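You operate a simulated robot arm through the tools that you are given. There is no shell and no other tool. Be economical: measure what you need, move in short steps, check, and stop when the job is done.

You run a simulated two-armed robot. Do the job below in one go: nothing can be reset, and whatever is moved stays where it is left.

Task
Open the near bench back left door, take the pale framed plate on the far bench top and put it away on the upper shelf of the near bench back left cabinet and shut the door again. Stack the box marked "plugs" from the far bench top on top of the box labelled "spares". Open the far bench front right door, take the beige spirit level from the far bench top and put it on the upper shelf of the far bench front right cabinet, then shut the door. Close the corner bench back right door. Take the red reel and leave it on top of the tall yellow box. Any order will do.

The check looks at the end state, three seconds after you hand in, the way a careful person would. Anything else that was tipped, shoved, dropped, spilled or broken makes it a failure.

Robot
Two 7-joint arms with two-finger parallel grippers on one trunk, on a base that drives. Base frame: it is fixed to the floor where the robot stands at the start and does not move with it; the origin is under the middle of the robot, x ahead of it, y to its left, z up. Units: mm, degrees, N and s.
The left shoulder is at the start at [20, 138, 1166], the right one opposite. With the tool pointing down near the work surface each hand reaches from about 100 to 500 mm from the robot's upright axis, wherever it stands, measured 20 degrees to its own side. Places, roughly: blue box, green box, purple box [-2500, 2250, 750]; corner bench back right door [700, 5300, 400]; far bench front right door [-2100, 1300, 400]; near bench back left door [6000, -100, 400]; pale framed plate (9x6x3 cm) [-2600, 1500, 800]; red reel (5x5x4 cm) [8500, -4000, 900]; spirit level [-1750, 2000, 750]; tall yellow box [8750, -3500, 1000]; upper shelf of the far bench front right cabinet [-2100, 1400, 400]; upper shelf of the near bench back left cabinet [6000, -300, 400]. Payload 1.57 kg a hand.
Tool frame (each hand has its own): the origin (TCP) lies between the finger pads and is the grasp point; the fingertips stand 30 mm ahead of it; z points along the fingers, y is the line along which they close. Largest opening 80 mm; finger width 17, thickness 12; the body of the gripper, 40 by 82 mm, starts 80 mm behind the TCP.
Orientation is told as [roll, pitch, yaw] about the base's x, y, z axes, in that order, counted from this pose: with the fingers straight down and closing along the base's y, the tool's x points along the base's -x, its y along +y and its z along -z.

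Tools
- The arms move only by the tool nudge_tool. It takes "left_moves", "right_moves" or both (then of equal length, played together; a hand with none holds still); each is a list of rows, each a list of 7 numbers: the shift along the base's x, y, z in mm, then the turn, a rotation vector about the base's x, y, z in degrees, then the closure in counts, from 0 (fully open) to 255 (shut). In form: [[x, y, z, rx, ry, rz, grip], ...]. A call has 1 to 10 rows; each row shifts and turns the commanded pose from where the row before left it. Rows are played at 5 a second. More than 50 mm and 8.6 degrees between two rows, or a gripper value outside its range, and nothing of the call is played. Where a pose cannot be reached the arm comes as near as it can. A force on the tool above 40 N (or 10 N above the force at the start of the call, whichever is more), or a blocked arm, ends the call early, and 0.2 s more pass. The fingers move at their own pace (about 45 mm/s each) and stop on an object; they squeeze with about 41 N. The grip force told is the motor's: it shows also when the fingers shut on nothing. Time passes only in rows, and 0.2 s behind the last, so rows that do not move let the fingers close. It gives the time, the measured TCP pose, the force on the tool (base axes), the opening and the grip force at its end, in the units of the frame above (readings bear some noise), with the torque about the TCP (base axes, N m) and any sound that the robot's microphone picked up, and new pictures: "show" is both (left out), scene, wrist or none (wrist: the cameras of the hands that moved).
- Cameras (640 x 400 px; columns grow to the right, rows downward): "scene" is now at [185.2, -9.8, 1067.8]; the picture's right is [-0.15, -0.99, 0.00], its down [-0.51, 0.08, -0.86] and it looks along [0.85, -0.13, -0.52] (base axes); focal length 220 px, centre (320, 200). "left" rides on the left gripper at [72, 7, -122] in its tool frame; the picture's right is [-0.09, 1.00, 0.00], its down [-0.84, -0.08, -0.54] and it looks along [-0.54, -0.05, 0.84] (tool axes); focal length 238 px, centre (320, 200). "right" rides on the right gripper at [72, -7, -122] in its tool frame; the picture's right is [0.09, 1.00, 0.00], its down [-0.84, 0.08, -0.54] and it looks along [-0.54, 0.05, 0.84] (tool axes); focal length 238 px, centre (320, 200).
- move_column(by): slides the trunk up (or, below 0, down) by that many mm; the arms and the scene camera ride with it, the base frame stays. It gives what a move gives, with no picture.
- steer(legs): drives the robot by 1 to 6 legs, each [ahead, left, turn to the left] in mm, mm and degrees, along the robot's own axes; the way and the turn of a leg run together, so that a leg with both is an arc; at most 1500 mm and 180 degrees a leg. The arms and the cameras ride along, it lands a little off, and it stops where it bumps. It gives what a move gives, and a new picture of the scene camera.
- pan_tilt(pan, tilt): turns the head with the scene camera to pan (to the left, within 60 degrees either way) and tilt (down, from -29 to 69), counted from straight ahead of the robot. It gives what a move gives, and a new picture of the scene camera.
- locate(camera, pixels): for up to 12 pixels [column, row] of the newest picture of that camera ("zoom" is the newest enlarged one), the place [x, y, z] in the base frame of the surface seen there, good to about 2 mm, but the place of the scene camera against the robot may be out by one fixed shift of up to 18 mm in any direction. The clock stands still meanwhile.
- enlarge(camera, box): a new picture of the part [left, top, right, bottom] of that camera's present view, enlarged. The clock stands still meanwhile.
- finish_job(): hands the job in; it is judged then, once.

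Go step by step. Measure first, check grasps and placings, and put right what went wrong. The budget is 131 turns and 260 pictures, counting those below and the enlarged ones. Unless the task says otherwise, let go and move clear before handing in.

The tools are called after "Request:" by a JSON object that holds its "fn" and its "kwargs". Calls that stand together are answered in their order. nudge_tool: Moves the arms, as the interface text tells. Its arguments: {"type":"object","properties":{"left_moves":{"type":"array"},"right_moves":{"type":"array"},"show":{"type":"string","enum":["both","scene","wrist","none"]}},"required":[]} The other tools are called the same way: move_column (by) slides the trunk up or down; steer (legs) drives the base; pan_tilt (pan, tilt) turns the head that bears the scene camera; locate (camera, pixels) gives the place of the surface under pixels of a picture; enlarge (camera, box) takes an enlarged picture of a part of a camera's view; finish_job () hands the job in.

At the start:

```text
time_s: 0.0
left_ee_pos: [363.9, 171.4, 661.7]
left_tool_rot: [0.0, 0.2, 0.2]
left_contact_force: [-0.5, 0.2, 0.0]
left_torque: [0.02, 0.0, 0.02]
left_grip_width: 79.9
left_grip_force: 0.1
right_ee_pos: [366.2, -168.0, 685.8]
right_tool_rot: [0.1, -0.1, 0.0]
right_contact_force: [-0.1, -0.6, -0.6]
right_torque: [-0.02, 0.02, 0.02]
right_grip_width: 79.7
right_grip_force: 0.1
trunk travel left (down, up): [-541.0, 699.0]
robot x, y, heading: [-0.1, -2.0, -0.1]
head pan, tilt: [-8.6, 31.0]
```

scene: 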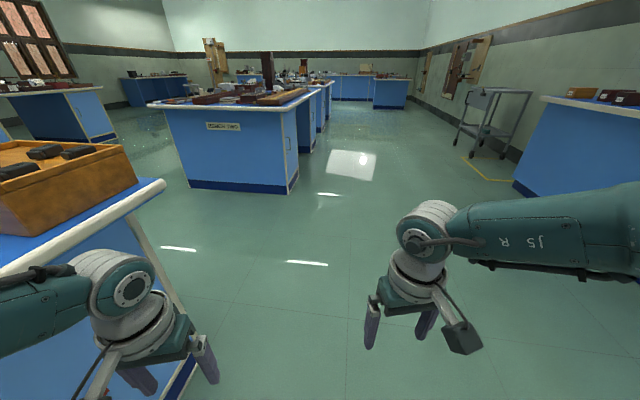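
right: 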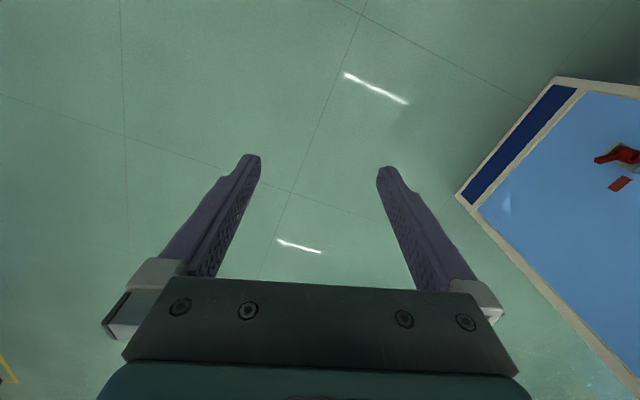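
left: 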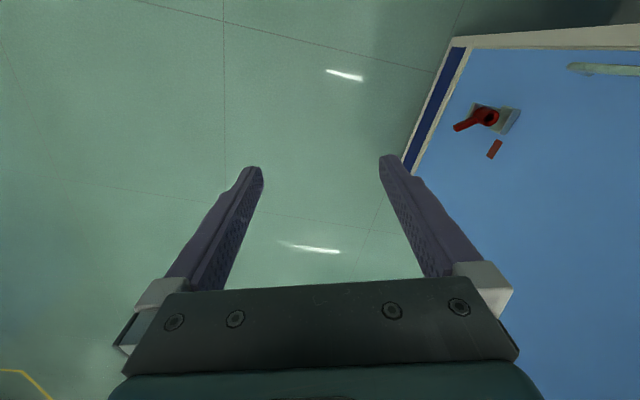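

The start pictures show the robot between benches, with a cabinet to its left. I'll look around first to learn the layout.

Request:
{"fn": "pan_tilt", "kwargs": {"pan": 60, "tilt": 20}}

Request:
{"fn": "pan_tilt", "kwargs": {"pan": -60, "tilt": 20}}

Request:
{"fn": "pan_tilt", "kwargs": {"pan": 0, "tilt": 15}}

```text
time_s: 1.4
left_ee_pos: [364.1, 171.7, 661.8]
left_tool_rot: [0.0, 0.1, 0.2]
left_contact_force: [0.3, -0.8, 0.1]
left_torque: [0.01, 0.04, 0.01]
left_grip_width: 79.9
left_grip_force: 0.1
right_ee_pos: [366.0, -167.4, 684.7]
right_tool_rot: [-0.1, 0.0, 0.1]
right_contact_force: [-0.4, -1.1, -0.2]
right_torque: [0.02, -0.03, -0.02]
right_grip_width: 80.1
right_grip_force: 0.0
trunk travel left (down, up): [-541.0, 699.0]
robot x, y, heading: [1.0, 0.4, 0.1]
head pan, tilt: [60.0, 20.0]
```

scene: 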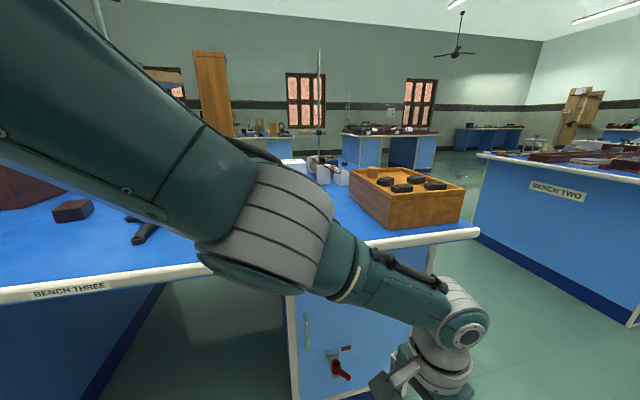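

```text
time_s: 3.4
left_ee_pos: [364.6, 171.8, 660.5]
left_tool_rot: [0.0, 0.1, 0.1]
left_contact_force: [-0.5, -0.2, -0.1]
left_torque: [-0.01, 0.0, 0.0]
left_grip_width: 79.8
left_grip_force: 0.1
right_ee_pos: [365.5, -167.2, 684.3]
right_tool_rot: [0.1, 0.0, 0.0]
right_contact_force: [0.4, 0.4, 0.8]
right_torque: [0.01, -0.01, 0.0]
right_grip_width: 80.1
right_grip_force: 0.0
trunk travel left (down, up): [-541.0, 699.0]
robot x, y, heading: [2.0, -1.0, 0.0]
head pan, tilt: [-60.0, 20.0]
```

scene: 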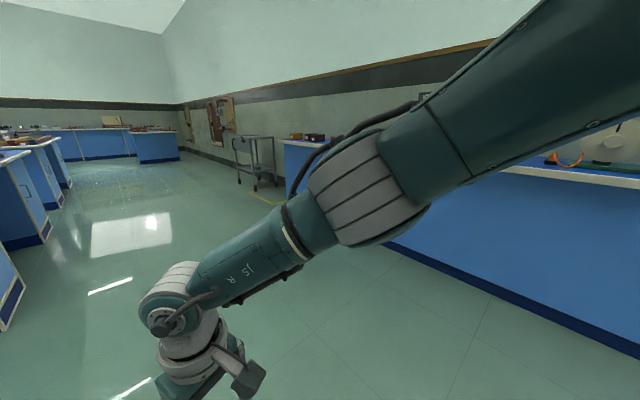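

```text
time_s: 4.7
left_ee_pos: [364.8, 171.9, 661.3]
left_tool_rot: [0.0, 0.1, 0.1]
left_contact_force: [0.0, 0.5, 0.0]
left_torque: [-0.03, -0.02, 0.02]
left_grip_width: 79.8
left_grip_force: 0.0
right_ee_pos: [366.8, -167.6, 685.2]
right_tool_rot: [0.0, 0.0, 0.0]
right_contact_force: [0.0, -0.3, -0.1]
right_torque: [-0.01, -0.01, 0.0]
right_grip_width: 80.1
right_grip_force: 0.0
trunk travel left (down, up): [-541.0, 699.0]
robot x, y, heading: [0.2, 1.6, 0.2]
head pan, tilt: [0.0, 15.0]
```

scene: 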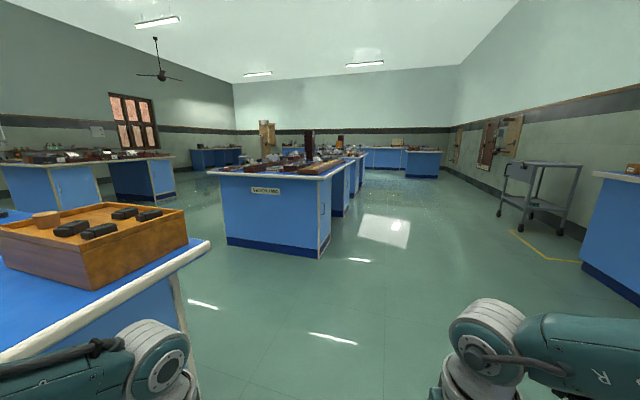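

I'll measure bench corners and floor positions so I can plan drives: bench two's foot (227,245),(318,258),(330,245), and others.

Request:
{"fn": "locate", "kwargs": {"camera": "scene", "pixels": [[227, 246], [318, 259], [330, 247], [347, 214], [208, 241], [180, 300], [153, 203], [117, 198], [440, 178], [400, 176], [583, 268], [505, 215]]}}

Request:
{"fn": "steer", "kwargs": {"legs": [[0, 0, 120]]}}

```text
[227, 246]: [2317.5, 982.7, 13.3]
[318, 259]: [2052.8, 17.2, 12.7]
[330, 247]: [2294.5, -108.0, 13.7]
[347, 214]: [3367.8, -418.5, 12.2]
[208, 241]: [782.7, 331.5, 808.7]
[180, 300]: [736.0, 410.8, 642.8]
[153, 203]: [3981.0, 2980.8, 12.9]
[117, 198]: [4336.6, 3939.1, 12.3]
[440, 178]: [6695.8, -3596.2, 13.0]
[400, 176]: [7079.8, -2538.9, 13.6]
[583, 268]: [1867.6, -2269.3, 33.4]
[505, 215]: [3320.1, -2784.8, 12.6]
```

```text
time_s: 10.1
left_ee_pos: [-334.3, 225.9, 661.6]
left_tool_rot: [0.0, 0.0, 120.7]
left_contact_force: [-0.2, 0.1, 0.2]
left_torque: [-0.01, 0.03, 0.01]
left_grip_width: 80.1
left_grip_force: 0.1
right_ee_pos: [-42.2, 401.6, 684.5]
right_tool_rot: [-0.1, 0.0, 120.7]
right_contact_force: [0.0, 0.6, 0.6]
right_torque: [0.02, 0.0, 0.04]
right_grip_width: 79.9
right_grip_force: 0.1
trunk travel left (down, up): [-541.0, 699.0]
robot x, y, heading: [0.6, 1.8, 120.4]
head pan, tilt: [0.0, 15.0]
```

scene: 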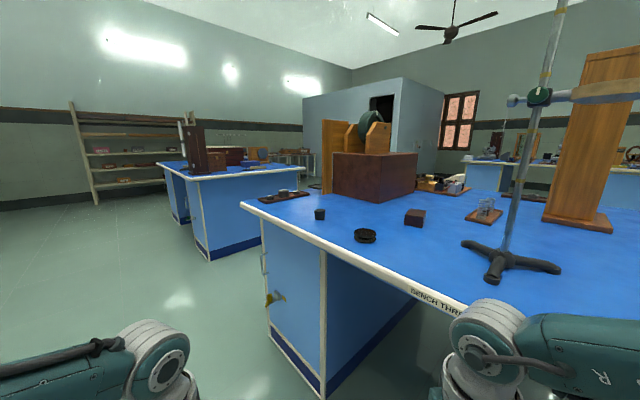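

Request:
{"fn": "locate", "kwargs": {"camera": "scene", "pixels": [[210, 261], [263, 240], [180, 223], [302, 170], [196, 178], [157, 163], [241, 204], [322, 395], [268, 335], [95, 208], [285, 195], [468, 300]]}}

Request:
{"fn": "enlarge", "kwargs": {"camera": "scene", "box": [140, 100, 460, 300]}}

```text
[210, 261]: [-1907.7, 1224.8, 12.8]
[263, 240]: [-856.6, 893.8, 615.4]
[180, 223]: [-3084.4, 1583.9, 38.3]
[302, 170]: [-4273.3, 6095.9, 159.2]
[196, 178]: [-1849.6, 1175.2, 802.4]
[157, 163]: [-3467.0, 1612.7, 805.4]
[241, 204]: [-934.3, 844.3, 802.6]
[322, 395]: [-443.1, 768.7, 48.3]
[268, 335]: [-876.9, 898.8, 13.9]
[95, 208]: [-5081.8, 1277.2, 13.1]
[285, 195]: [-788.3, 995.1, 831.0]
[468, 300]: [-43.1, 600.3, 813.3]
```

```text
2.00 times, centred on (300, 200) of scene
```

zoom: 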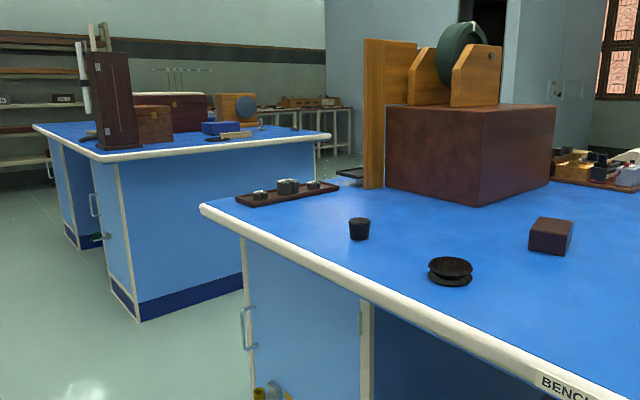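

Far bench's front runs from (-1849,1175) to (-3467,1612), room axes turned about -16.7°. I'll drive to stand in front of its right door.

Request:
{"fn": "steer", "kwargs": {"legs": [[0, 0, 46], [1500, 0, 0], [870, 0, 0], [0, 0, -93]]}}

Request:
{"fn": "pan_tilt", "kwargs": {"pan": 0, "tilt": 30}}

```text
time_s: 27.8
left_ee_pos: [-2358.1, 958.0, 662.7]
left_tool_rot: [0.0, 0.0, 73.4]
left_contact_force: [0.0, 0.0, 0.3]
left_torque: [-0.03, -0.02, 0.03]
left_grip_width: 80.0
left_grip_force: 0.0
right_ee_pos: [-2031.6, 861.8, 684.1]
right_tool_rot: [0.0, 0.0, 73.3]
right_contact_force: [-0.2, 0.5, -1.0]
right_torque: [0.02, -0.04, 0.0]
right_grip_width: 80.0
right_grip_force: 0.1
trunk travel left (down, up): [-541.0, 699.0]
robot x, y, heading: [-2297.8, 557.4, 73.2]
head pan, tilt: [0.0, 15.0]
```

scene: 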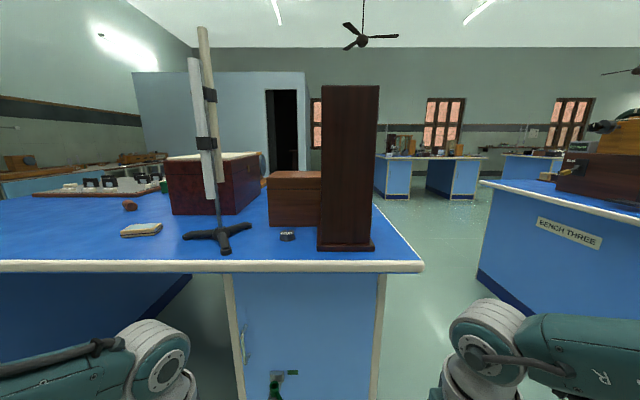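

```text
time_s: 28.5
left_ee_pos: [-2357.1, 958.2, 661.2]
left_tool_rot: [0.0, 0.1, 73.5]
left_contact_force: [-0.9, -0.4, 0.0]
left_torque: [0.0, -0.01, -0.01]
left_grip_width: 80.0
left_grip_force: 0.0
right_ee_pos: [-2030.8, 861.6, 685.6]
right_tool_rot: [0.1, 0.0, 73.3]
right_contact_force: [-0.3, 0.3, 0.7]
right_torque: [-0.02, 0.02, 0.01]
right_grip_width: 80.0
right_grip_force: 0.0
trunk travel left (down, up): [-541.0, 699.0]
robot x, y, heading: [-2297.5, 558.9, 73.4]
head pan, tilt: [0.0, 30.0]
```

scene: 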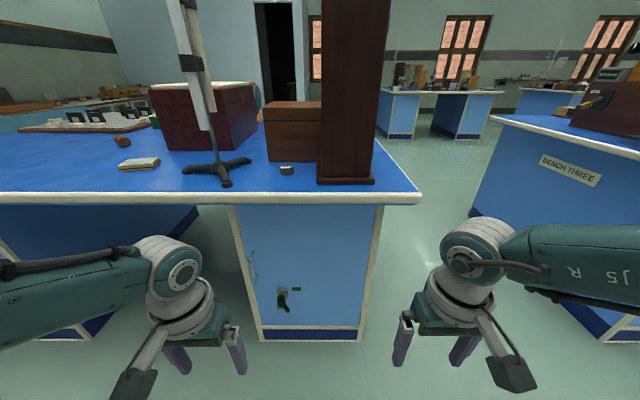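

The door has a handle at (252,265) on its left, hinged on its right, and a green lever latch at (283,300). Zooming.

Request:
{"fn": "enlarge", "kwargs": {"camera": "scene", "box": [220, 200, 380, 300]}}

Request:
{"fn": "enlarge", "kwargs": {"camera": "scene", "box": [0, 80, 320, 280]}}

Request:
{"fn": "locate", "kwargs": {"camera": "scene", "pixels": [[250, 250], [254, 276], [283, 292], [286, 309], [295, 289], [232, 207], [382, 207], [262, 338], [300, 250], [139, 163], [120, 167], [158, 160]]}}

```text
4.00 times, centred on (300, 250) of scene
```

zoom: 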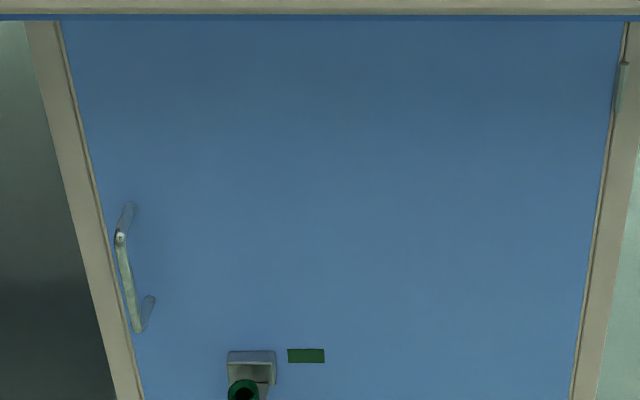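

```text
2.00 times, centred on (160, 180) of scene
```

zoom: 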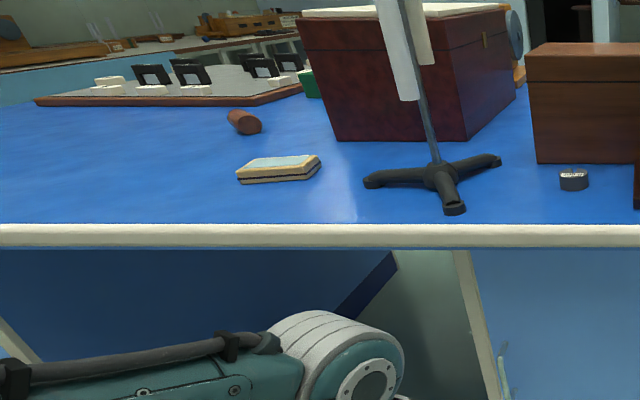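

```text
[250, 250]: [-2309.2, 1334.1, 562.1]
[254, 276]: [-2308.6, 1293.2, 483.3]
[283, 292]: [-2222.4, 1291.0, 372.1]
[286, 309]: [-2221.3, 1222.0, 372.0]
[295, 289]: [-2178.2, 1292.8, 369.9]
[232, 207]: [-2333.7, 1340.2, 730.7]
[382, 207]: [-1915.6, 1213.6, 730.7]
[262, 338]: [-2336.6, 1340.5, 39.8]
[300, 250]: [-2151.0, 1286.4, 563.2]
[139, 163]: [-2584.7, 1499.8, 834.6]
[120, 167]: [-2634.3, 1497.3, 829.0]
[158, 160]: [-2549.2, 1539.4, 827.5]
```

The handle bar is about 700 ahead and 220 left of the robot, at z 480–560. I'll lower the trunk and turn the left hand to point forward.

Request:
{"fn": "move_column", "kwargs": {"by": -350}}

Request:
{"fn": "nudge_tool", "kwargs": {"left_moves": [[0, 0, 20, 8.2, -2.5, 0, 0], [0, 0, 20, 8.2, -2.5, 0, 0], [0, 0, 20, 8.2, -2.5, 0, 0], [0, 0, 20, 8.2, -2.5, 0, 0], [0, 0, 20, 8.2, -2.5, 0, 0], [0, 0, 20, 8.2, -2.5, 0, 0], [0, 0, 20, 8.2, -2.5, 0, 0], [0, 0, 20, 8.2, -2.5, 0, 0], [0, 0, 20, 8.2, -2.5, 0, 0], [0, 0, 20, 8.2, -2.5, 0, 0]]}}

```text
time_s: 31.9
left_ee_pos: [-2357.8, 958.3, 311.4]
left_tool_rot: [0.0, 0.1, 73.4]
left_contact_force: [-0.3, 1.0, 0.5]
left_torque: [0.02, 0.01, -0.01]
left_grip_width: 80.1
left_grip_force: 0.0
right_ee_pos: [-2033.6, 861.0, 334.1]
right_tool_rot: [-0.1, 0.0, 73.3]
right_contact_force: [0.5, -0.1, -0.6]
right_torque: [0.02, 0.0, -0.04]
right_grip_width: 79.9
right_grip_force: 0.1
trunk travel left (down, up): [-191.0, 1049.0]
robot x, y, heading: [-2296.0, 556.5, 73.4]
head pan, tilt: [0.0, 30.0]
```

```text
time_s: 34.1
left_ee_pos: [-2355.1, 956.3, 511.2]
left_tool_rot: [-4.0, -85.6, 77.0]
left_contact_force: [0.4, 0.0, -0.9]
left_torque: [-0.04, -0.04, 0.02]
left_grip_width: 80.0
left_grip_force: 0.1
right_ee_pos: [-2028.4, 861.7, 335.1]
right_tool_rot: [-0.1, 0.1, 73.3]
right_contact_force: [0.4, 0.2, -0.4]
right_torque: [0.02, 0.04, 0.01]
right_grip_width: 80.3
right_grip_force: 0.2
trunk travel left (down, up): [-191.0, 1049.0]
robot x, y, heading: [-2299.9, 559.5, 73.5]
head pan, tilt: [0.0, 30.0]
```

scene: 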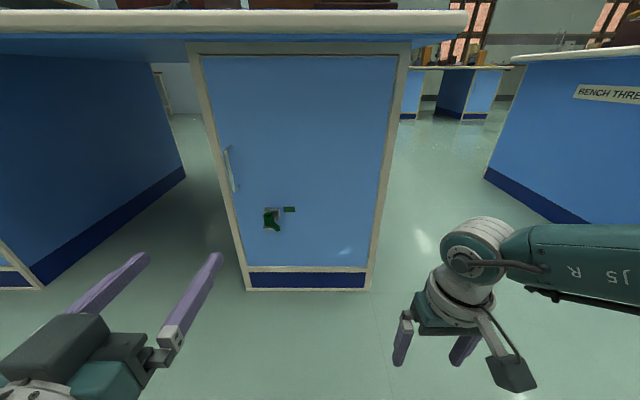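
left: 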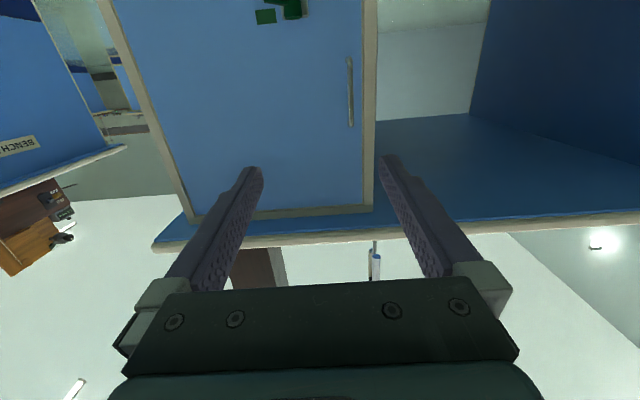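

Good. I'll locate the handle and latch from the scene and left wrist cameras, and zoom in on the latch.

Request:
{"fn": "enlarge", "kwargs": {"camera": "scene", "box": [210, 130, 330, 240]}}

Request:
{"fn": "locate", "kwargs": {"camera": "left", "pixels": [[350, 60], [351, 92], [352, 122], [330, 90], [265, 16], [288, 12], [112, 20], [365, 204], [368, 90]]}}

Request:
{"fn": "locate", "kwargs": {"camera": "scene", "pixels": [[227, 150], [231, 170], [235, 190], [271, 214], [276, 229], [289, 209], [300, 150], [208, 100]]}}

```text
3.64 times, centred on (270, 185) of scene
```

zoom: 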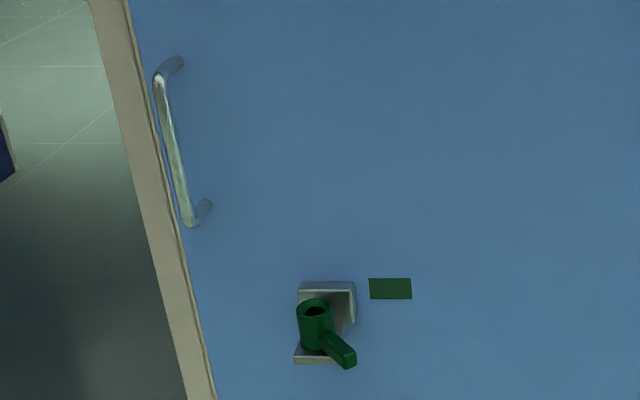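

```text
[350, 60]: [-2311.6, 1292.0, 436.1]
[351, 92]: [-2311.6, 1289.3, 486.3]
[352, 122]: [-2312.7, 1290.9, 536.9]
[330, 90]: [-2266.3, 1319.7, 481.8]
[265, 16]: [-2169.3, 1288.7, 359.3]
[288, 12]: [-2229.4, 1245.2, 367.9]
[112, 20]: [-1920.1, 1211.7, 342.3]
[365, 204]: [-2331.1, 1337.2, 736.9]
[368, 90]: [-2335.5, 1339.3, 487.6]
```

```text
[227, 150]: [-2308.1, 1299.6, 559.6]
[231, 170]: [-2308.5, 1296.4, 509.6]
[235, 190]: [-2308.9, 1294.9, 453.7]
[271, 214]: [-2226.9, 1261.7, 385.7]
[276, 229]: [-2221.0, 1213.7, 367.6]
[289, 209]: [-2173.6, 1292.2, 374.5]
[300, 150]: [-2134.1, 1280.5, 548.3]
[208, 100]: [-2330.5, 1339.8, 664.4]
```

The bar is at about (-2311, 1291), z 436–545, 40 mm off the door. Moving the left hand to it, open.

Request:
{"fn": "nudge_tool", "kwargs": {"left_moves": [[-26, 8, -8, 2, -0.6, 0, 0], [-26, 8, -8, 2, -0.6, 0, 0], [13.6, 45.5, 0, 0, 0, 0, 0], [13.6, 45.5, 0, 0, 0, 0, 0], [13.6, 45.5, 0, 0, 0, 0, 0], [13.6, 45.5, 0, 0, 0, 0, 0], [13.6, 45.5, 0, 0, 0, 0, 0], [13.6, 45.5, 0, 0, 0, 0, 0]]}}

```text
time_s: 35.9
left_ee_pos: [-2354.6, 1177.2, 519.3]
left_tool_rot: [-44.3, -89.7, 117.2]
left_contact_force: [-0.1, 0.9, 0.4]
left_torque: [0.01, 0.07, 0.02]
left_grip_width: 79.9
left_grip_force: 0.1
left hand out of reach, approached as far as the arm can: row 7, 8
right_ee_pos: [-2031.7, 862.0, 333.8]
right_tool_rot: [-0.1, -0.1, 73.3]
right_contact_force: [0.5, 0.2, -0.6]
right_torque: [0.0, -0.04, 0.01]
right_grip_width: 80.1
right_grip_force: 0.1
trunk travel left (down, up): [-191.0, 1049.0]
robot x, y, heading: [-2296.9, 554.5, 73.4]
head pan, tilt: [0.0, 30.0]
```

scene: 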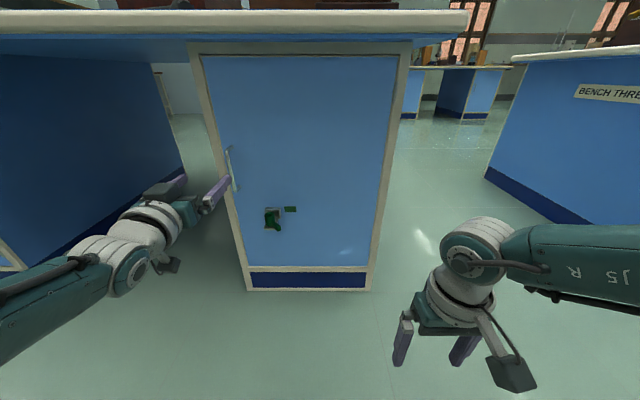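
left: 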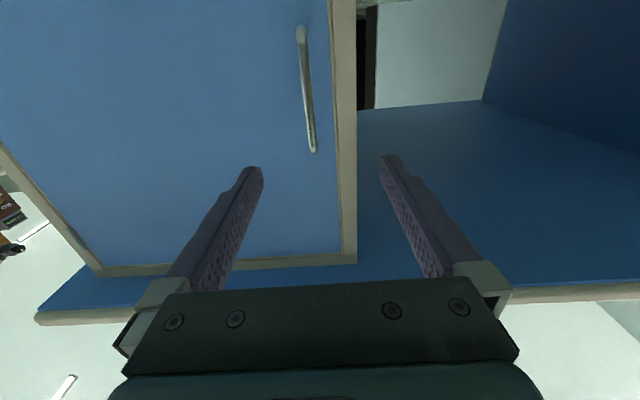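

Forward reach ends near 580 mm. I'll retract the left hand, point the right hand forward, then bring the base closer and to the left so the door sweeps clear of it.

Request:
{"fn": "nudge_tool", "kwargs": {"left_moves": [[-11.5, -38.3, 0, 0, 0, 0, 0], [-11.5, -38.3, 0, 0, 0, 0, 0], [-11.5, -38.3, 0, 0, 0, 0, 0], [-11.5, -38.3, 0, 0, 0, 0, 0], [-11.5, -38.3, 0, 0, 0, 0, 0], [-11.5, -38.3, 0, 0, 0, 0, 0], [-11.5, -38.3, 0, 0, 0, 0, 0], [-11.5, -38.3, 0, 0, 0, 0, 0], [-11.5, -38.3, 0, 0, 0, 0, 0], [0, 0, 0, 0, 0, 0, 0]], "right_moves": [[0, 0, 18, 8.2, -2.5, 0, 0], [0, 0, 18, 8.2, -2.5, 0, 0], [0, 0, 18, 8.2, -2.5, 0, 0], [0, 0, 18, 8.2, -2.5, 0, 0], [0, 0, 18, 8.2, -2.5, 0, 0], [0, 0, 18, 8.2, -2.5, 0, 0], [0, 0, 18, 8.2, -2.5, 0, 0], [0, 0, 18, 8.2, -2.5, 0, 0], [0, 0, 10, 8.2, -2.5, 0, 0], [0, 0, 6, 8.2, -2.5, 0, 0]], "show": "none"}}

Request:
{"fn": "nudge_tool", "kwargs": {"right_moves": [[-12, -38.3, 0, 4, -1.1, 0, 0], [-12, -38.3, 0, 0, 0, 0, 0], [-6, -18, 0, 0, 0, 0, 0]], "show": "none"}}

Request:
{"fn": "steer", "kwargs": {"legs": [[150, 180, 0]]}}

```text
time_s: 38.1
left_ee_pos: [-2457.6, 831.9, 521.0]
left_tool_rot: [-74.6, -89.7, 147.8]
left_contact_force: [0.4, -0.6, 0.5]
left_torque: [0.0, -0.01, 0.0]
left_grip_width: 79.8
left_grip_force: 0.1
right_ee_pos: [-2030.5, 862.9, 402.3]
right_tool_rot: [-0.2, -31.4, 73.5]
right_contact_force: [-0.8, -0.1, 1.1]
right_torque: [0.0, -0.01, 0.01]
right_grip_width: 80.1
right_grip_force: 0.0
right hand out of reach, approached as far as the arm can: row 4, 5, 6, 7, 8, 9, 10
trunk travel left (down, up): [-191.0, 1049.0]
robot x, y, heading: [-2296.9, 559.2, 73.4]
head pan, tilt: [0.0, 30.0]
```

```text
time_s: 38.9
left_ee_pos: [-2456.5, 827.9, 518.5]
left_tool_rot: [-56.6, -89.4, 129.6]
left_contact_force: [0.2, -0.1, -0.2]
left_torque: [0.01, 0.0, 0.06]
left_grip_width: 80.0
left_grip_force: 0.1
right_ee_pos: [-2057.3, 821.7, 412.6]
right_tool_rot: [-0.4, -31.1, 73.4]
right_contact_force: [1.0, -0.3, -0.2]
right_torque: [0.06, 0.03, 0.0]
right_grip_width: 80.1
right_grip_force: 0.0
right hand out of reach, approached as far as the arm can: row 1, 2, 3
trunk travel left (down, up): [-191.0, 1049.0]
robot x, y, heading: [-2294.5, 558.6, 73.1]
head pan, tilt: [0.0, 30.0]
```

```text
time_s: 40.7
left_ee_pos: [-2585.5, 1023.4, 518.8]
left_tool_rot: [-61.7, -89.6, 134.8]
left_contact_force: [0.2, -1.3, 0.6]
left_torque: [-0.04, 0.01, 0.01]
left_grip_width: 79.9
left_grip_force: 0.0
right_ee_pos: [-2186.8, 1016.9, 410.5]
right_tool_rot: [-0.5, -31.1, 73.4]
right_contact_force: [-0.1, 0.3, -0.8]
right_torque: [-0.01, -0.02, 0.04]
right_grip_width: 80.1
right_grip_force: 0.1
trunk travel left (down, up): [-191.0, 1049.0]
robot x, y, heading: [-2421.6, 748.5, 73.5]
head pan, tilt: [0.0, 30.0]
```

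scene: 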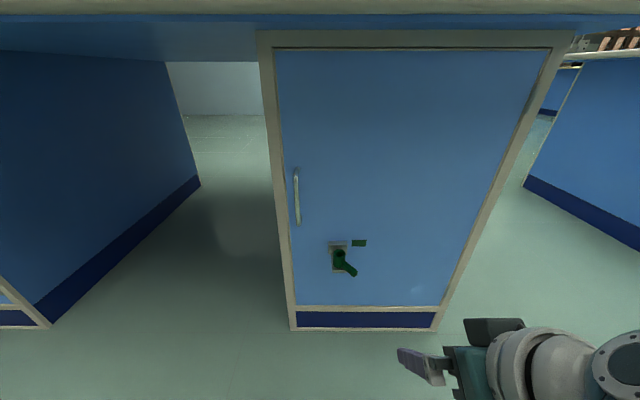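

The right hand got stuck at 31° of pitch, probably too low. I'll raise it, then keep turning it.

Request:
{"fn": "nudge_tool", "kwargs": {"right_moves": [[-14, -48, 30, 0, 0, 0, 0], [0, 0, 40, 0, 0, 0, 0], [0, 0, 20, 7, -2.1, 0, 0], [0, 0, 20, 7, -2.1, 0, 0], [0, 0, 0, 7, -2.1, 0, 0], [0, 0, 0, 7, -2.1, 0, 0], [0, 0, 0, 7, -2.1, 0, 0], [0, 0, 0, 7, -2.1, 0, 0], [0, 0, 0, 7, -2.1, 0, 0], [0, 0, 0, 7, -2.1, 0, 0]]}}

```text
refused: row 1 steps farther than a row can; nothing moved
```

Request:
{"fn": "nudge_tool", "kwargs": {"right_moves": [[-10, -33, 30, 0, 0, 0, 0], [0, 0, 40, 0, 0, 0, 0], [0, 0, 20, 7, -2.1, 0, 0], [0, 0, 20, 7, -2.1, 0, 0], [0, 0, 0, 7, -2.1, 0, 0], [0, 0, 0, 7, -2.1, 0, 0], [0, 0, 0, 7, -2.1, 0, 0], [0, 0, 0, 7, -2.1, 0, 0], [0, 0, 0, 7, -2.1, 0, 0], [0, 0, 0, 7, -2.1, 0, 0]]}}

```text
time_s: 42.9
left_ee_pos: [-2588.2, 1025.6, 520.6]
left_tool_rot: [-60.8, -89.6, 134.0]
left_contact_force: [0.4, -0.8, -1.1]
left_torque: [0.0, -0.01, 0.01]
left_grip_width: 80.0
left_grip_force: 0.0
right_ee_pos: [-2300.7, 1114.5, 603.8]
right_tool_rot: [-35.9, -89.1, 108.1]
right_contact_force: [0.1, 0.2, -0.2]
right_torque: [0.0, -0.01, -0.04]
right_grip_width: 80.1
right_grip_force: 0.0
right hand out of reach, approached as far as the arm can: row 3, 4, 5, 6, 7, 8, 9, 10
trunk travel left (down, up): [-191.0, 1049.0]
robot x, y, heading: [-2425.5, 753.4, 73.5]
head pan, tilt: [0.0, 30.0]
```

scene: 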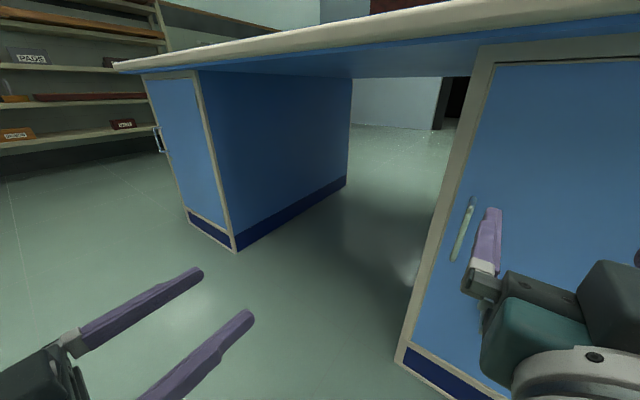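
right: 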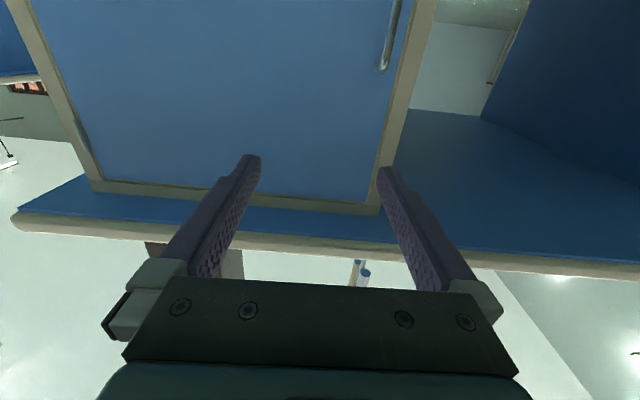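

The right hand is now pointing forward at (-2301,1114,604). Next I'll align it with the bar and advance.

Request:
{"fn": "nudge_tool", "kwargs": {"right_moves": [[-19, 6, -34, 0, 0, 0, 0], [-19, 6, -34, 0, 0, 0, 0], [-20, 6, -34, 0, 0, 0, 0], [0, 0, 0, 0, 0, 0, 0]], "show": "none"}}

Request:
{"fn": "pan_tilt", "kwargs": {"pan": 0, "tilt": 35}}

```text
time_s: 43.9
left_ee_pos: [-2587.5, 1024.3, 519.8]
left_tool_rot: [-60.6, -89.6, 133.9]
left_contact_force: [0.1, 0.4, 0.8]
left_torque: [-0.01, -0.01, 0.02]
left_grip_width: 79.9
left_grip_force: 0.2
right_ee_pos: [-2335.8, 1124.8, 578.9]
right_tool_rot: [-50.4, -89.1, 122.4]
right_contact_force: [-0.2, 0.9, 1.2]
right_torque: [-0.01, -0.03, -0.01]
right_grip_width: 79.9
right_grip_force: 0.1
right hand out of reach, approached as far as the arm can: row 1, 2, 3
trunk travel left (down, up): [-191.0, 1049.0]
robot x, y, heading: [-2424.0, 748.8, 73.5]
head pan, tilt: [0.0, 30.0]
```

```text
time_s: 44.5
left_ee_pos: [-2587.6, 1024.1, 520.2]
left_tool_rot: [-62.7, -89.6, 135.8]
left_contact_force: [0.3, 0.4, 0.1]
left_torque: [0.03, 0.03, 0.02]
left_grip_width: 79.9
left_grip_force: 0.1
right_ee_pos: [-2335.3, 1122.7, 577.2]
right_tool_rot: [-56.2, -88.9, 128.4]
right_contact_force: [-0.3, 0.2, 0.0]
right_torque: [0.0, 0.01, 0.03]
right_grip_width: 79.8
right_grip_force: 0.1
trunk travel left (down, up): [-191.0, 1049.0]
robot x, y, heading: [-2422.6, 756.0, 73.3]
head pan, tilt: [0.0, 35.0]
```

scene: 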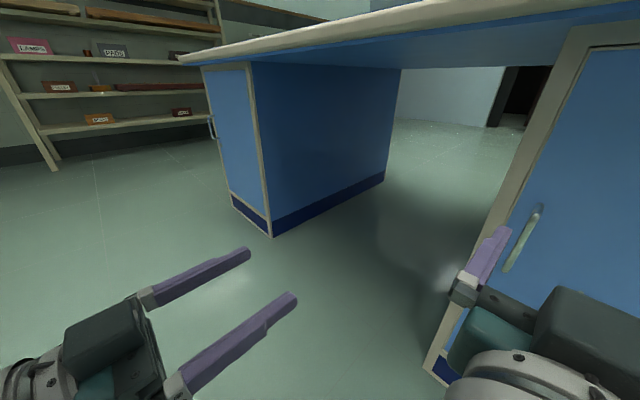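

The waist also twists to help reach, and the hand is too low relative to the shoulder. I'll lower the trunk by 150 more and retry.

Request:
{"fn": "move_column", "kwargs": {"by": -150}}

Request:
{"fn": "nudge_tool", "kwargs": {"right_moves": [[-12, 4, 30, 0, 0, 0, 0], [-12, 4, 30, 0, 0, 0, 0], [0, 0, 0, 0, 0, 0, 0]]}}

```text
time_s: 46.3
left_ee_pos: [-2587.0, 1024.0, 370.1]
left_tool_rot: [-62.5, -89.7, 135.6]
left_contact_force: [0.4, 0.1, 0.2]
left_torque: [-0.02, 0.0, -0.02]
left_grip_width: 80.1
left_grip_force: 0.0
right_ee_pos: [-2336.0, 1124.7, 429.1]
right_tool_rot: [-63.3, -89.0, 135.6]
right_contact_force: [0.1, -0.5, -0.5]
right_torque: [-0.02, -0.01, 0.01]
right_grip_width: 80.0
right_grip_force: 0.1
trunk travel left (down, up): [-41.0, 1199.0]
robot x, y, heading: [-2425.5, 753.5, 73.5]
head pan, tilt: [0.0, 35.0]
```

```text
time_s: 47.3
left_ee_pos: [-2586.0, 1024.8, 370.7]
left_tool_rot: [-67.4, -89.6, 140.5]
left_contact_force: [-0.3, 0.3, 0.0]
left_torque: [0.0, 0.01, -0.02]
left_grip_width: 79.9
left_grip_force: 0.1
right_ee_pos: [-2336.6, 1140.6, 488.5]
right_tool_rot: [-107.3, -88.2, 176.4]
right_contact_force: [0.4, -0.1, 0.0]
right_torque: [-0.03, -0.01, -0.03]
right_grip_width: 80.0
right_grip_force: 0.0
trunk travel left (down, up): [-41.0, 1199.0]
robot x, y, heading: [-2426.2, 750.2, 73.6]
head pan, tilt: [0.0, 35.0]
stopped in row 3 (right hand): the arm was blocked; the commanded pose is now the measured one
```

scene: 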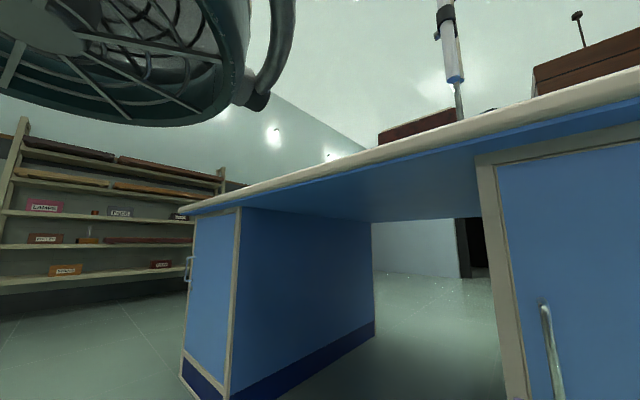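
right: 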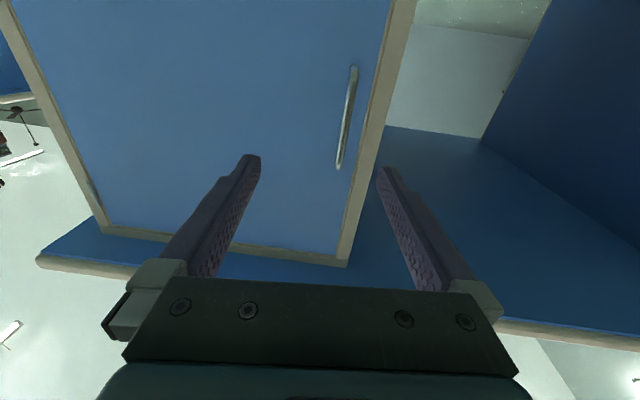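

The arm was blocked in an awkward posture. I'll back the right hand out to its own side and switch to the left hand for the handle.

Request:
{"fn": "nudge_tool", "kwargs": {"right_moves": [[0, -40, 0, 0, 0, 0, 0], [0, -40, 0, 0, 0, 0, 0], [20, -40, 0, 0, 0, 0, 0], [40, -20, 0, 0, 0, 0, 0], [40, -20, 0, 0, 0, 0, 0], [40, -10, 0, 0, 0, 0, 0], [40, -10, 0, 0, 0, 0, 0], [0, 0, 0, 0, 0, 0, 0]]}}

```text
time_s: 48.5
left_ee_pos: [-2584.6, 1023.7, 370.9]
left_tool_rot: [-71.0, -89.6, 144.0]
left_contact_force: [-0.8, -0.2, -0.1]
left_torque: [0.02, 0.02, 0.01]
left_grip_width: 80.1
left_grip_force: 0.1
right_ee_pos: [-2250.0, 1062.2, 477.9]
right_tool_rot: [-17.4, -79.1, 87.3]
right_contact_force: [0.3, -0.6, 0.4]
right_torque: [-0.05, 0.01, 0.0]
right_grip_width: 80.2
right_grip_force: 0.1
right hand out of reach, approached as far as the arm can: row 1, 2, 3, 4, 5, 6
trunk travel left (down, up): [-41.0, 1199.0]
robot x, y, heading: [-2422.5, 753.4, 73.5]
head pan, tilt: [0.0, 35.0]
stopped in row 6 (right hand): the arm was blocked; the commanded pose is now the measured one
```

scene: 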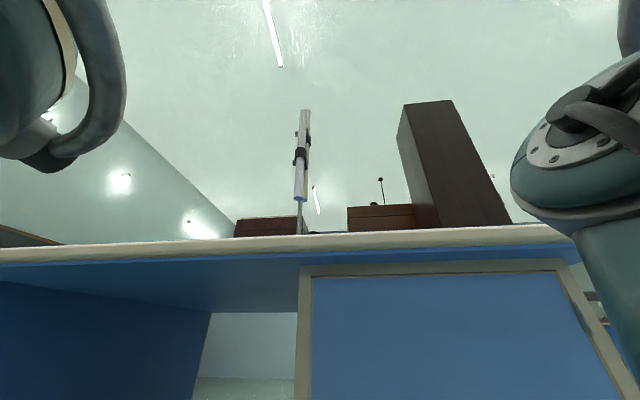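
right: 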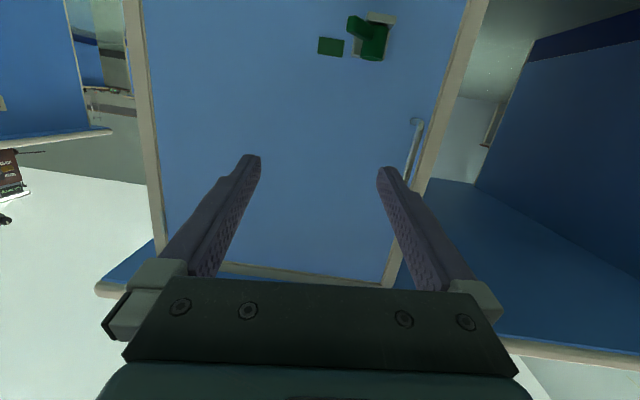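

I'll back the base off, raise the trunk again, and get the arms into a sane posture.

Request:
{"fn": "steer", "kwargs": {"legs": [[-200, -180, 0]]}}

Request:
{"fn": "move_column", "kwargs": {"by": 180}}

Request:
{"fn": "nudge_tool", "kwargs": {"right_moves": [[24, -36, 0, -6, 2, 0, 0], [24, -36, 0, -6, 2, 0, 0], [24, -36, 0, -6, 2, 0, 0], [24, -36, 0, -6, 2, 0, 0], [0, 0, -20, -8, 2.4, 0, 0], [0, 0, -20, -8, 2.4, 0, 0], [0, 0, -20, -8, 2.4, 0, 0], [0, 0, -20, -8, 2.4, 0, 0], [0, 0, -20, -8, 2.4, 0, 0], [0, 0, 0, -8, 2.4, 0, 0]]}}

```text
time_s: 50.4
left_ee_pos: [-2473.3, 784.6, 370.5]
left_tool_rot: [-74.5, -89.8, 147.8]
left_contact_force: [-0.9, -0.8, 1.1]
left_torque: [-0.02, -0.02, 0.01]
left_grip_width: 80.1
left_grip_force: 0.1
right_ee_pos: [-2135.5, 822.7, 479.6]
right_tool_rot: [-18.1, -79.5, 88.1]
right_contact_force: [-0.8, 0.4, -0.4]
right_torque: [-0.01, 0.01, -0.01]
right_grip_width: 80.2
right_grip_force: 0.1
trunk travel left (down, up): [-41.0, 1199.0]
robot x, y, heading: [-2309.2, 505.9, 73.5]
head pan, tilt: [0.0, 35.0]
```

scene: 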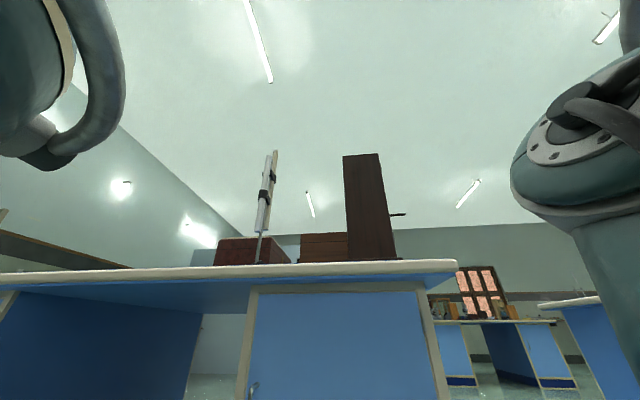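

```text
time_s: 52.4
left_ee_pos: [-2471.1, 782.5, 550.0]
left_tool_rot: [-68.8, -89.6, 142.0]
left_contact_force: [-0.2, 0.3, 0.5]
left_torque: [0.04, 0.01, 0.01]
left_grip_width: 80.2
left_grip_force: 0.1
right_ee_pos: [-2130.9, 820.7, 657.6]
right_tool_rot: [-21.3, -79.2, 90.8]
right_contact_force: [0.0, -0.2, 0.2]
right_torque: [-0.02, 0.0, 0.01]
right_grip_width: 80.1
right_grip_force: 0.0
trunk travel left (down, up): [-221.0, 1019.0]
robot x, y, heading: [-2309.9, 511.7, 73.9]
head pan, tilt: [0.0, 35.0]
```

```text
time_s: 53.1
left_ee_pos: [-2472.0, 782.5, 550.7]
left_tool_rot: [-80.8, -89.6, 154.0]
left_contact_force: [-0.4, -0.7, 0.4]
left_torque: [-0.01, -0.01, -0.03]
left_grip_width: 80.0
left_grip_force: 0.0
right_ee_pos: [-2142.4, 770.0, 618.9]
right_tool_rot: [-13.5, -63.1, 91.6]
right_contact_force: [41.9, -15.4, -26.3]
right_torque: [4.49, 2.03, 5.98]
right_grip_width: 80.0
right_grip_force: 0.1
right hand out of reach, approached as far as the arm can: row 1, 2, 3
trunk travel left (down, up): [-221.0, 1019.0]
robot x, y, heading: [-2305.7, 508.3, 73.8]
head pan, tilt: [0.0, 35.0]
stopped in row 3 (right hand): the arm was blocked; the commanded pose is now the measured one
```

scene: 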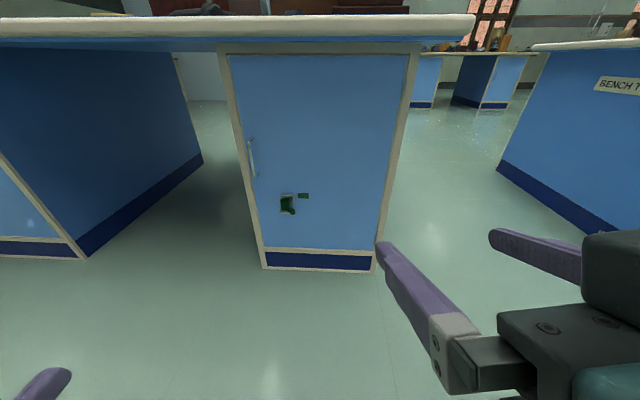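
right: 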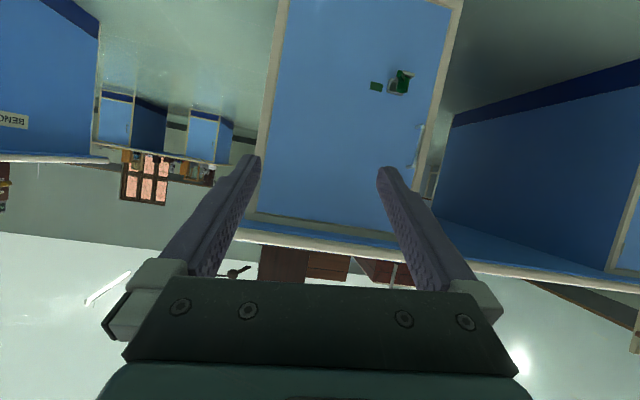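

The right hand pressed on the robot's own body. I'll move it forward and outward, then turn it down.

Request:
{"fn": "nudge_tool", "kwargs": {"right_moves": [[12, 40, 0, 0, 0, 0, 0], [12, 40, 0, 0, 0, 0, 0], [30, 5, 0, 0, 0, 0, 0], [40, -10, 0, 0, 0, 0, 0], [20, -6, 0, -7, 2.1, 0, 0], [0, 0, 0, -7, 2.1, 0, 0], [0, 0, 0, -7, 2.1, 0, 0], [0, 0, 0, -7, 2.1, 0, 0], [0, 0, 0, -7, 2.1, 0, 0], [0, 0, 0, -7, 2.1, 0, 0]]}}

```text
time_s: 53.9
left_ee_pos: [-2471.3, 781.4, 549.6]
left_tool_rot: [-77.6, -89.6, 150.9]
left_contact_force: [-0.2, -0.3, 0.7]
left_torque: [0.03, 0.03, 0.02]
left_grip_width: 80.2
left_grip_force: 0.1
right_ee_pos: [-2130.6, 816.9, 568.7]
right_tool_rot: [-9.1, -54.1, 88.5]
right_contact_force: [0.7, -0.5, -0.5]
right_torque: [0.01, 0.0, -0.03]
right_grip_width: 80.2
right_grip_force: 0.1
right hand out of reach, approached as far as the arm can: row 3
trunk travel left (down, up): [-221.0, 1019.0]
robot x, y, heading: [-2309.9, 506.7, 73.6]
head pan, tilt: [0.0, 35.0]
stopped in row 3 (right hand): the arm was blocked; the commanded pose is now the measured one
```

scene: 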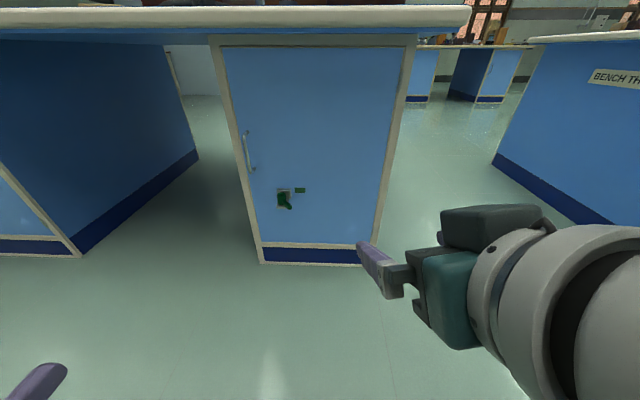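
right: 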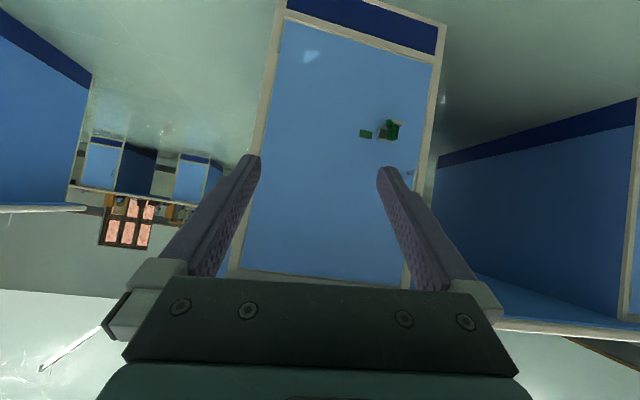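

Request:
{"fn": "nudge_tool", "kwargs": {"right_moves": [[9, 30, -10, -7, 2.1, 0, 0], [9, 30, -10, -7, 2.1, 0, 0], [0, 0, -10, -7, 2.1, 0, 0], [0, 0, -10, -7, 2.1, 0, 0], [0, 0, 0, -7, 2.1, 0, 0], [0, 0, 0, -7, 2.1, 0, 0], [0, 0, 0, -7, 2.1, 0, 0]]}}

```text
time_s: 55.5
left_ee_pos: [-2471.2, 780.6, 550.9]
left_tool_rot: [-77.1, -89.6, 150.4]
left_contact_force: [0.0, 0.7, -0.7]
left_torque: [0.0, 0.01, 0.01]
left_grip_width: 80.3
left_grip_force: 0.1
right_ee_pos: [-2114.3, 878.6, 530.6]
right_tool_rot: [3.1, -3.9, 81.9]
right_contact_force: [0.7, 0.9, 0.8]
right_torque: [0.01, -0.01, 0.0]
right_grip_width: 80.0
right_grip_force: 0.0
trunk travel left (down, up): [-221.0, 1019.0]
robot x, y, heading: [-2309.2, 508.5, 73.6]
head pan, tilt: [0.0, 35.0]
```

scene: 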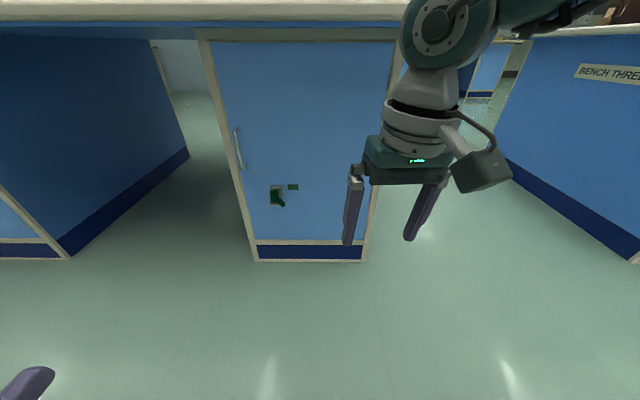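
right: 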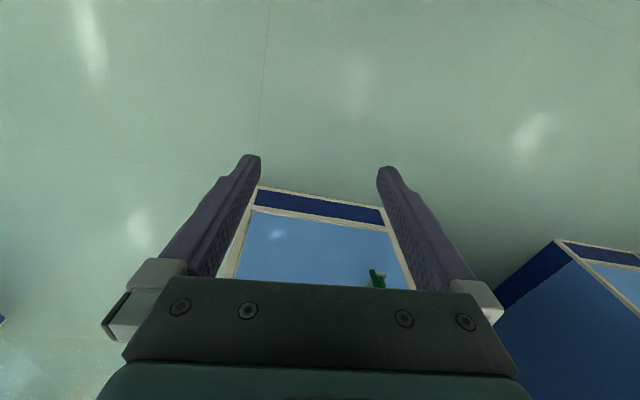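

The right hand is back in a good posture. I'll move it aside, drive 250 mm ahead, and go for the bar with the left hand.

Request:
{"fn": "nudge_tool", "kwargs": {"right_moves": [[22, -36, 15, 0, 0, -2, 0], [22, -36, 15, 0, 0, -2, 0], [35, -10, 15, 0, 0, -2, 0], [35, -10, 15, 0, 0, -2, 0]], "show": "none"}}

Request:
{"fn": "steer", "kwargs": {"legs": [[250, 0, 0]]}}

Request:
{"fn": "nudge_tool", "kwargs": {"left_moves": [[0, 0, -18, 0, 0, 0, 0], [0, 0, -18, 0, 0, 0, 0], [0, 0, -14, 0, 0, 0, 0]]}}

```text
time_s: 56.5
left_ee_pos: [-2470.5, 781.4, 551.2]
left_tool_rot: [-75.7, -89.6, 148.9]
left_contact_force: [1.8, 1.5, -1.2]
left_torque: [-0.01, 0.03, 0.02]
left_grip_width: 79.7
left_grip_force: 0.0
right_ee_pos: [-1997.2, 784.0, 590.0]
right_tool_rot: [3.0, -3.8, 74.1]
right_contact_force: [0.1, -0.3, 0.4]
right_torque: [0.02, -0.03, 0.02]
right_grip_width: 80.1
right_grip_force: 0.0
trunk travel left (down, up): [-221.0, 1019.0]
robot x, y, heading: [-2308.7, 506.7, 73.6]
head pan, tilt: [0.0, 35.0]
```

```text
time_s: 58.3
left_ee_pos: [-2402.0, 1021.2, 549.4]
left_tool_rot: [-71.2, -89.6, 144.5]
left_contact_force: [0.1, -0.3, 1.2]
left_torque: [0.02, 0.02, -0.03]
left_grip_width: 80.0
left_grip_force: 0.1
right_ee_pos: [-1930.0, 1026.1, 588.1]
right_tool_rot: [3.0, -3.8, 74.2]
right_contact_force: [0.4, -0.4, 0.1]
right_torque: [-0.02, 0.01, -0.02]
right_grip_width: 79.9
right_grip_force: 0.1
trunk travel left (down, up): [-221.0, 1019.0]
robot x, y, heading: [-2238.7, 749.6, 73.8]
head pan, tilt: [0.0, 35.0]
```

scene: 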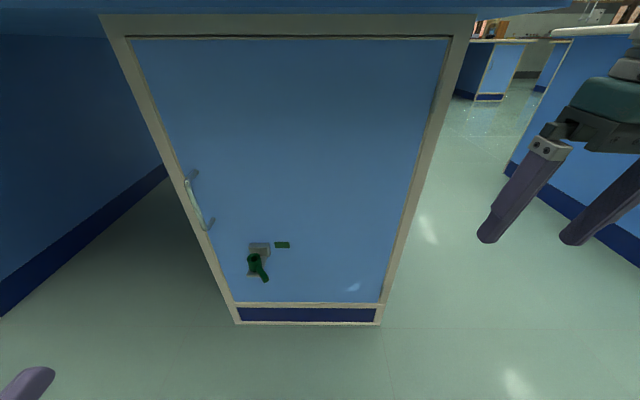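

```text
time_s: 59.1
left_ee_pos: [-2400.8, 1021.8, 499.7]
left_tool_rot: [-79.4, -89.5, 152.8]
left_contact_force: [-0.5, -0.2, -0.3]
left_torque: [0.01, 0.02, 0.01]
left_grip_width: 79.9
left_grip_force: 0.1
right_ee_pos: [-1927.9, 1025.1, 588.2]
right_tool_rot: [3.0, -3.8, 74.1]
right_contact_force: [-0.2, -0.1, 0.1]
right_torque: [0.02, 0.01, 0.01]
right_grip_width: 80.0
right_grip_force: 0.0
trunk travel left (down, up): [-221.0, 1019.0]
robot x, y, heading: [-2240.1, 753.1, 73.8]
head pan, tilt: [0.0, 35.0]
```

scene: 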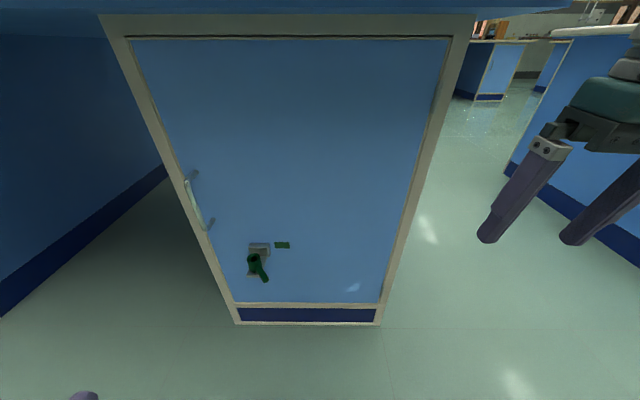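
left: 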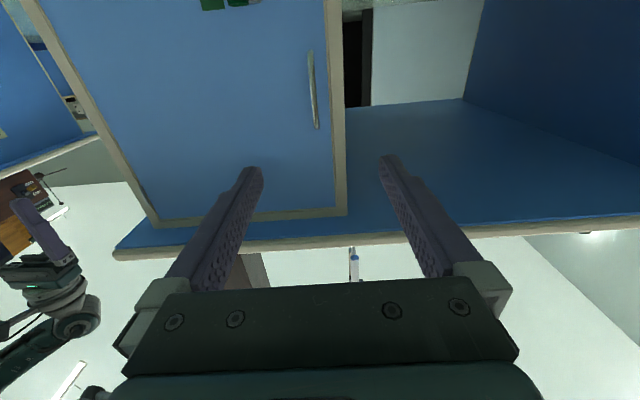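

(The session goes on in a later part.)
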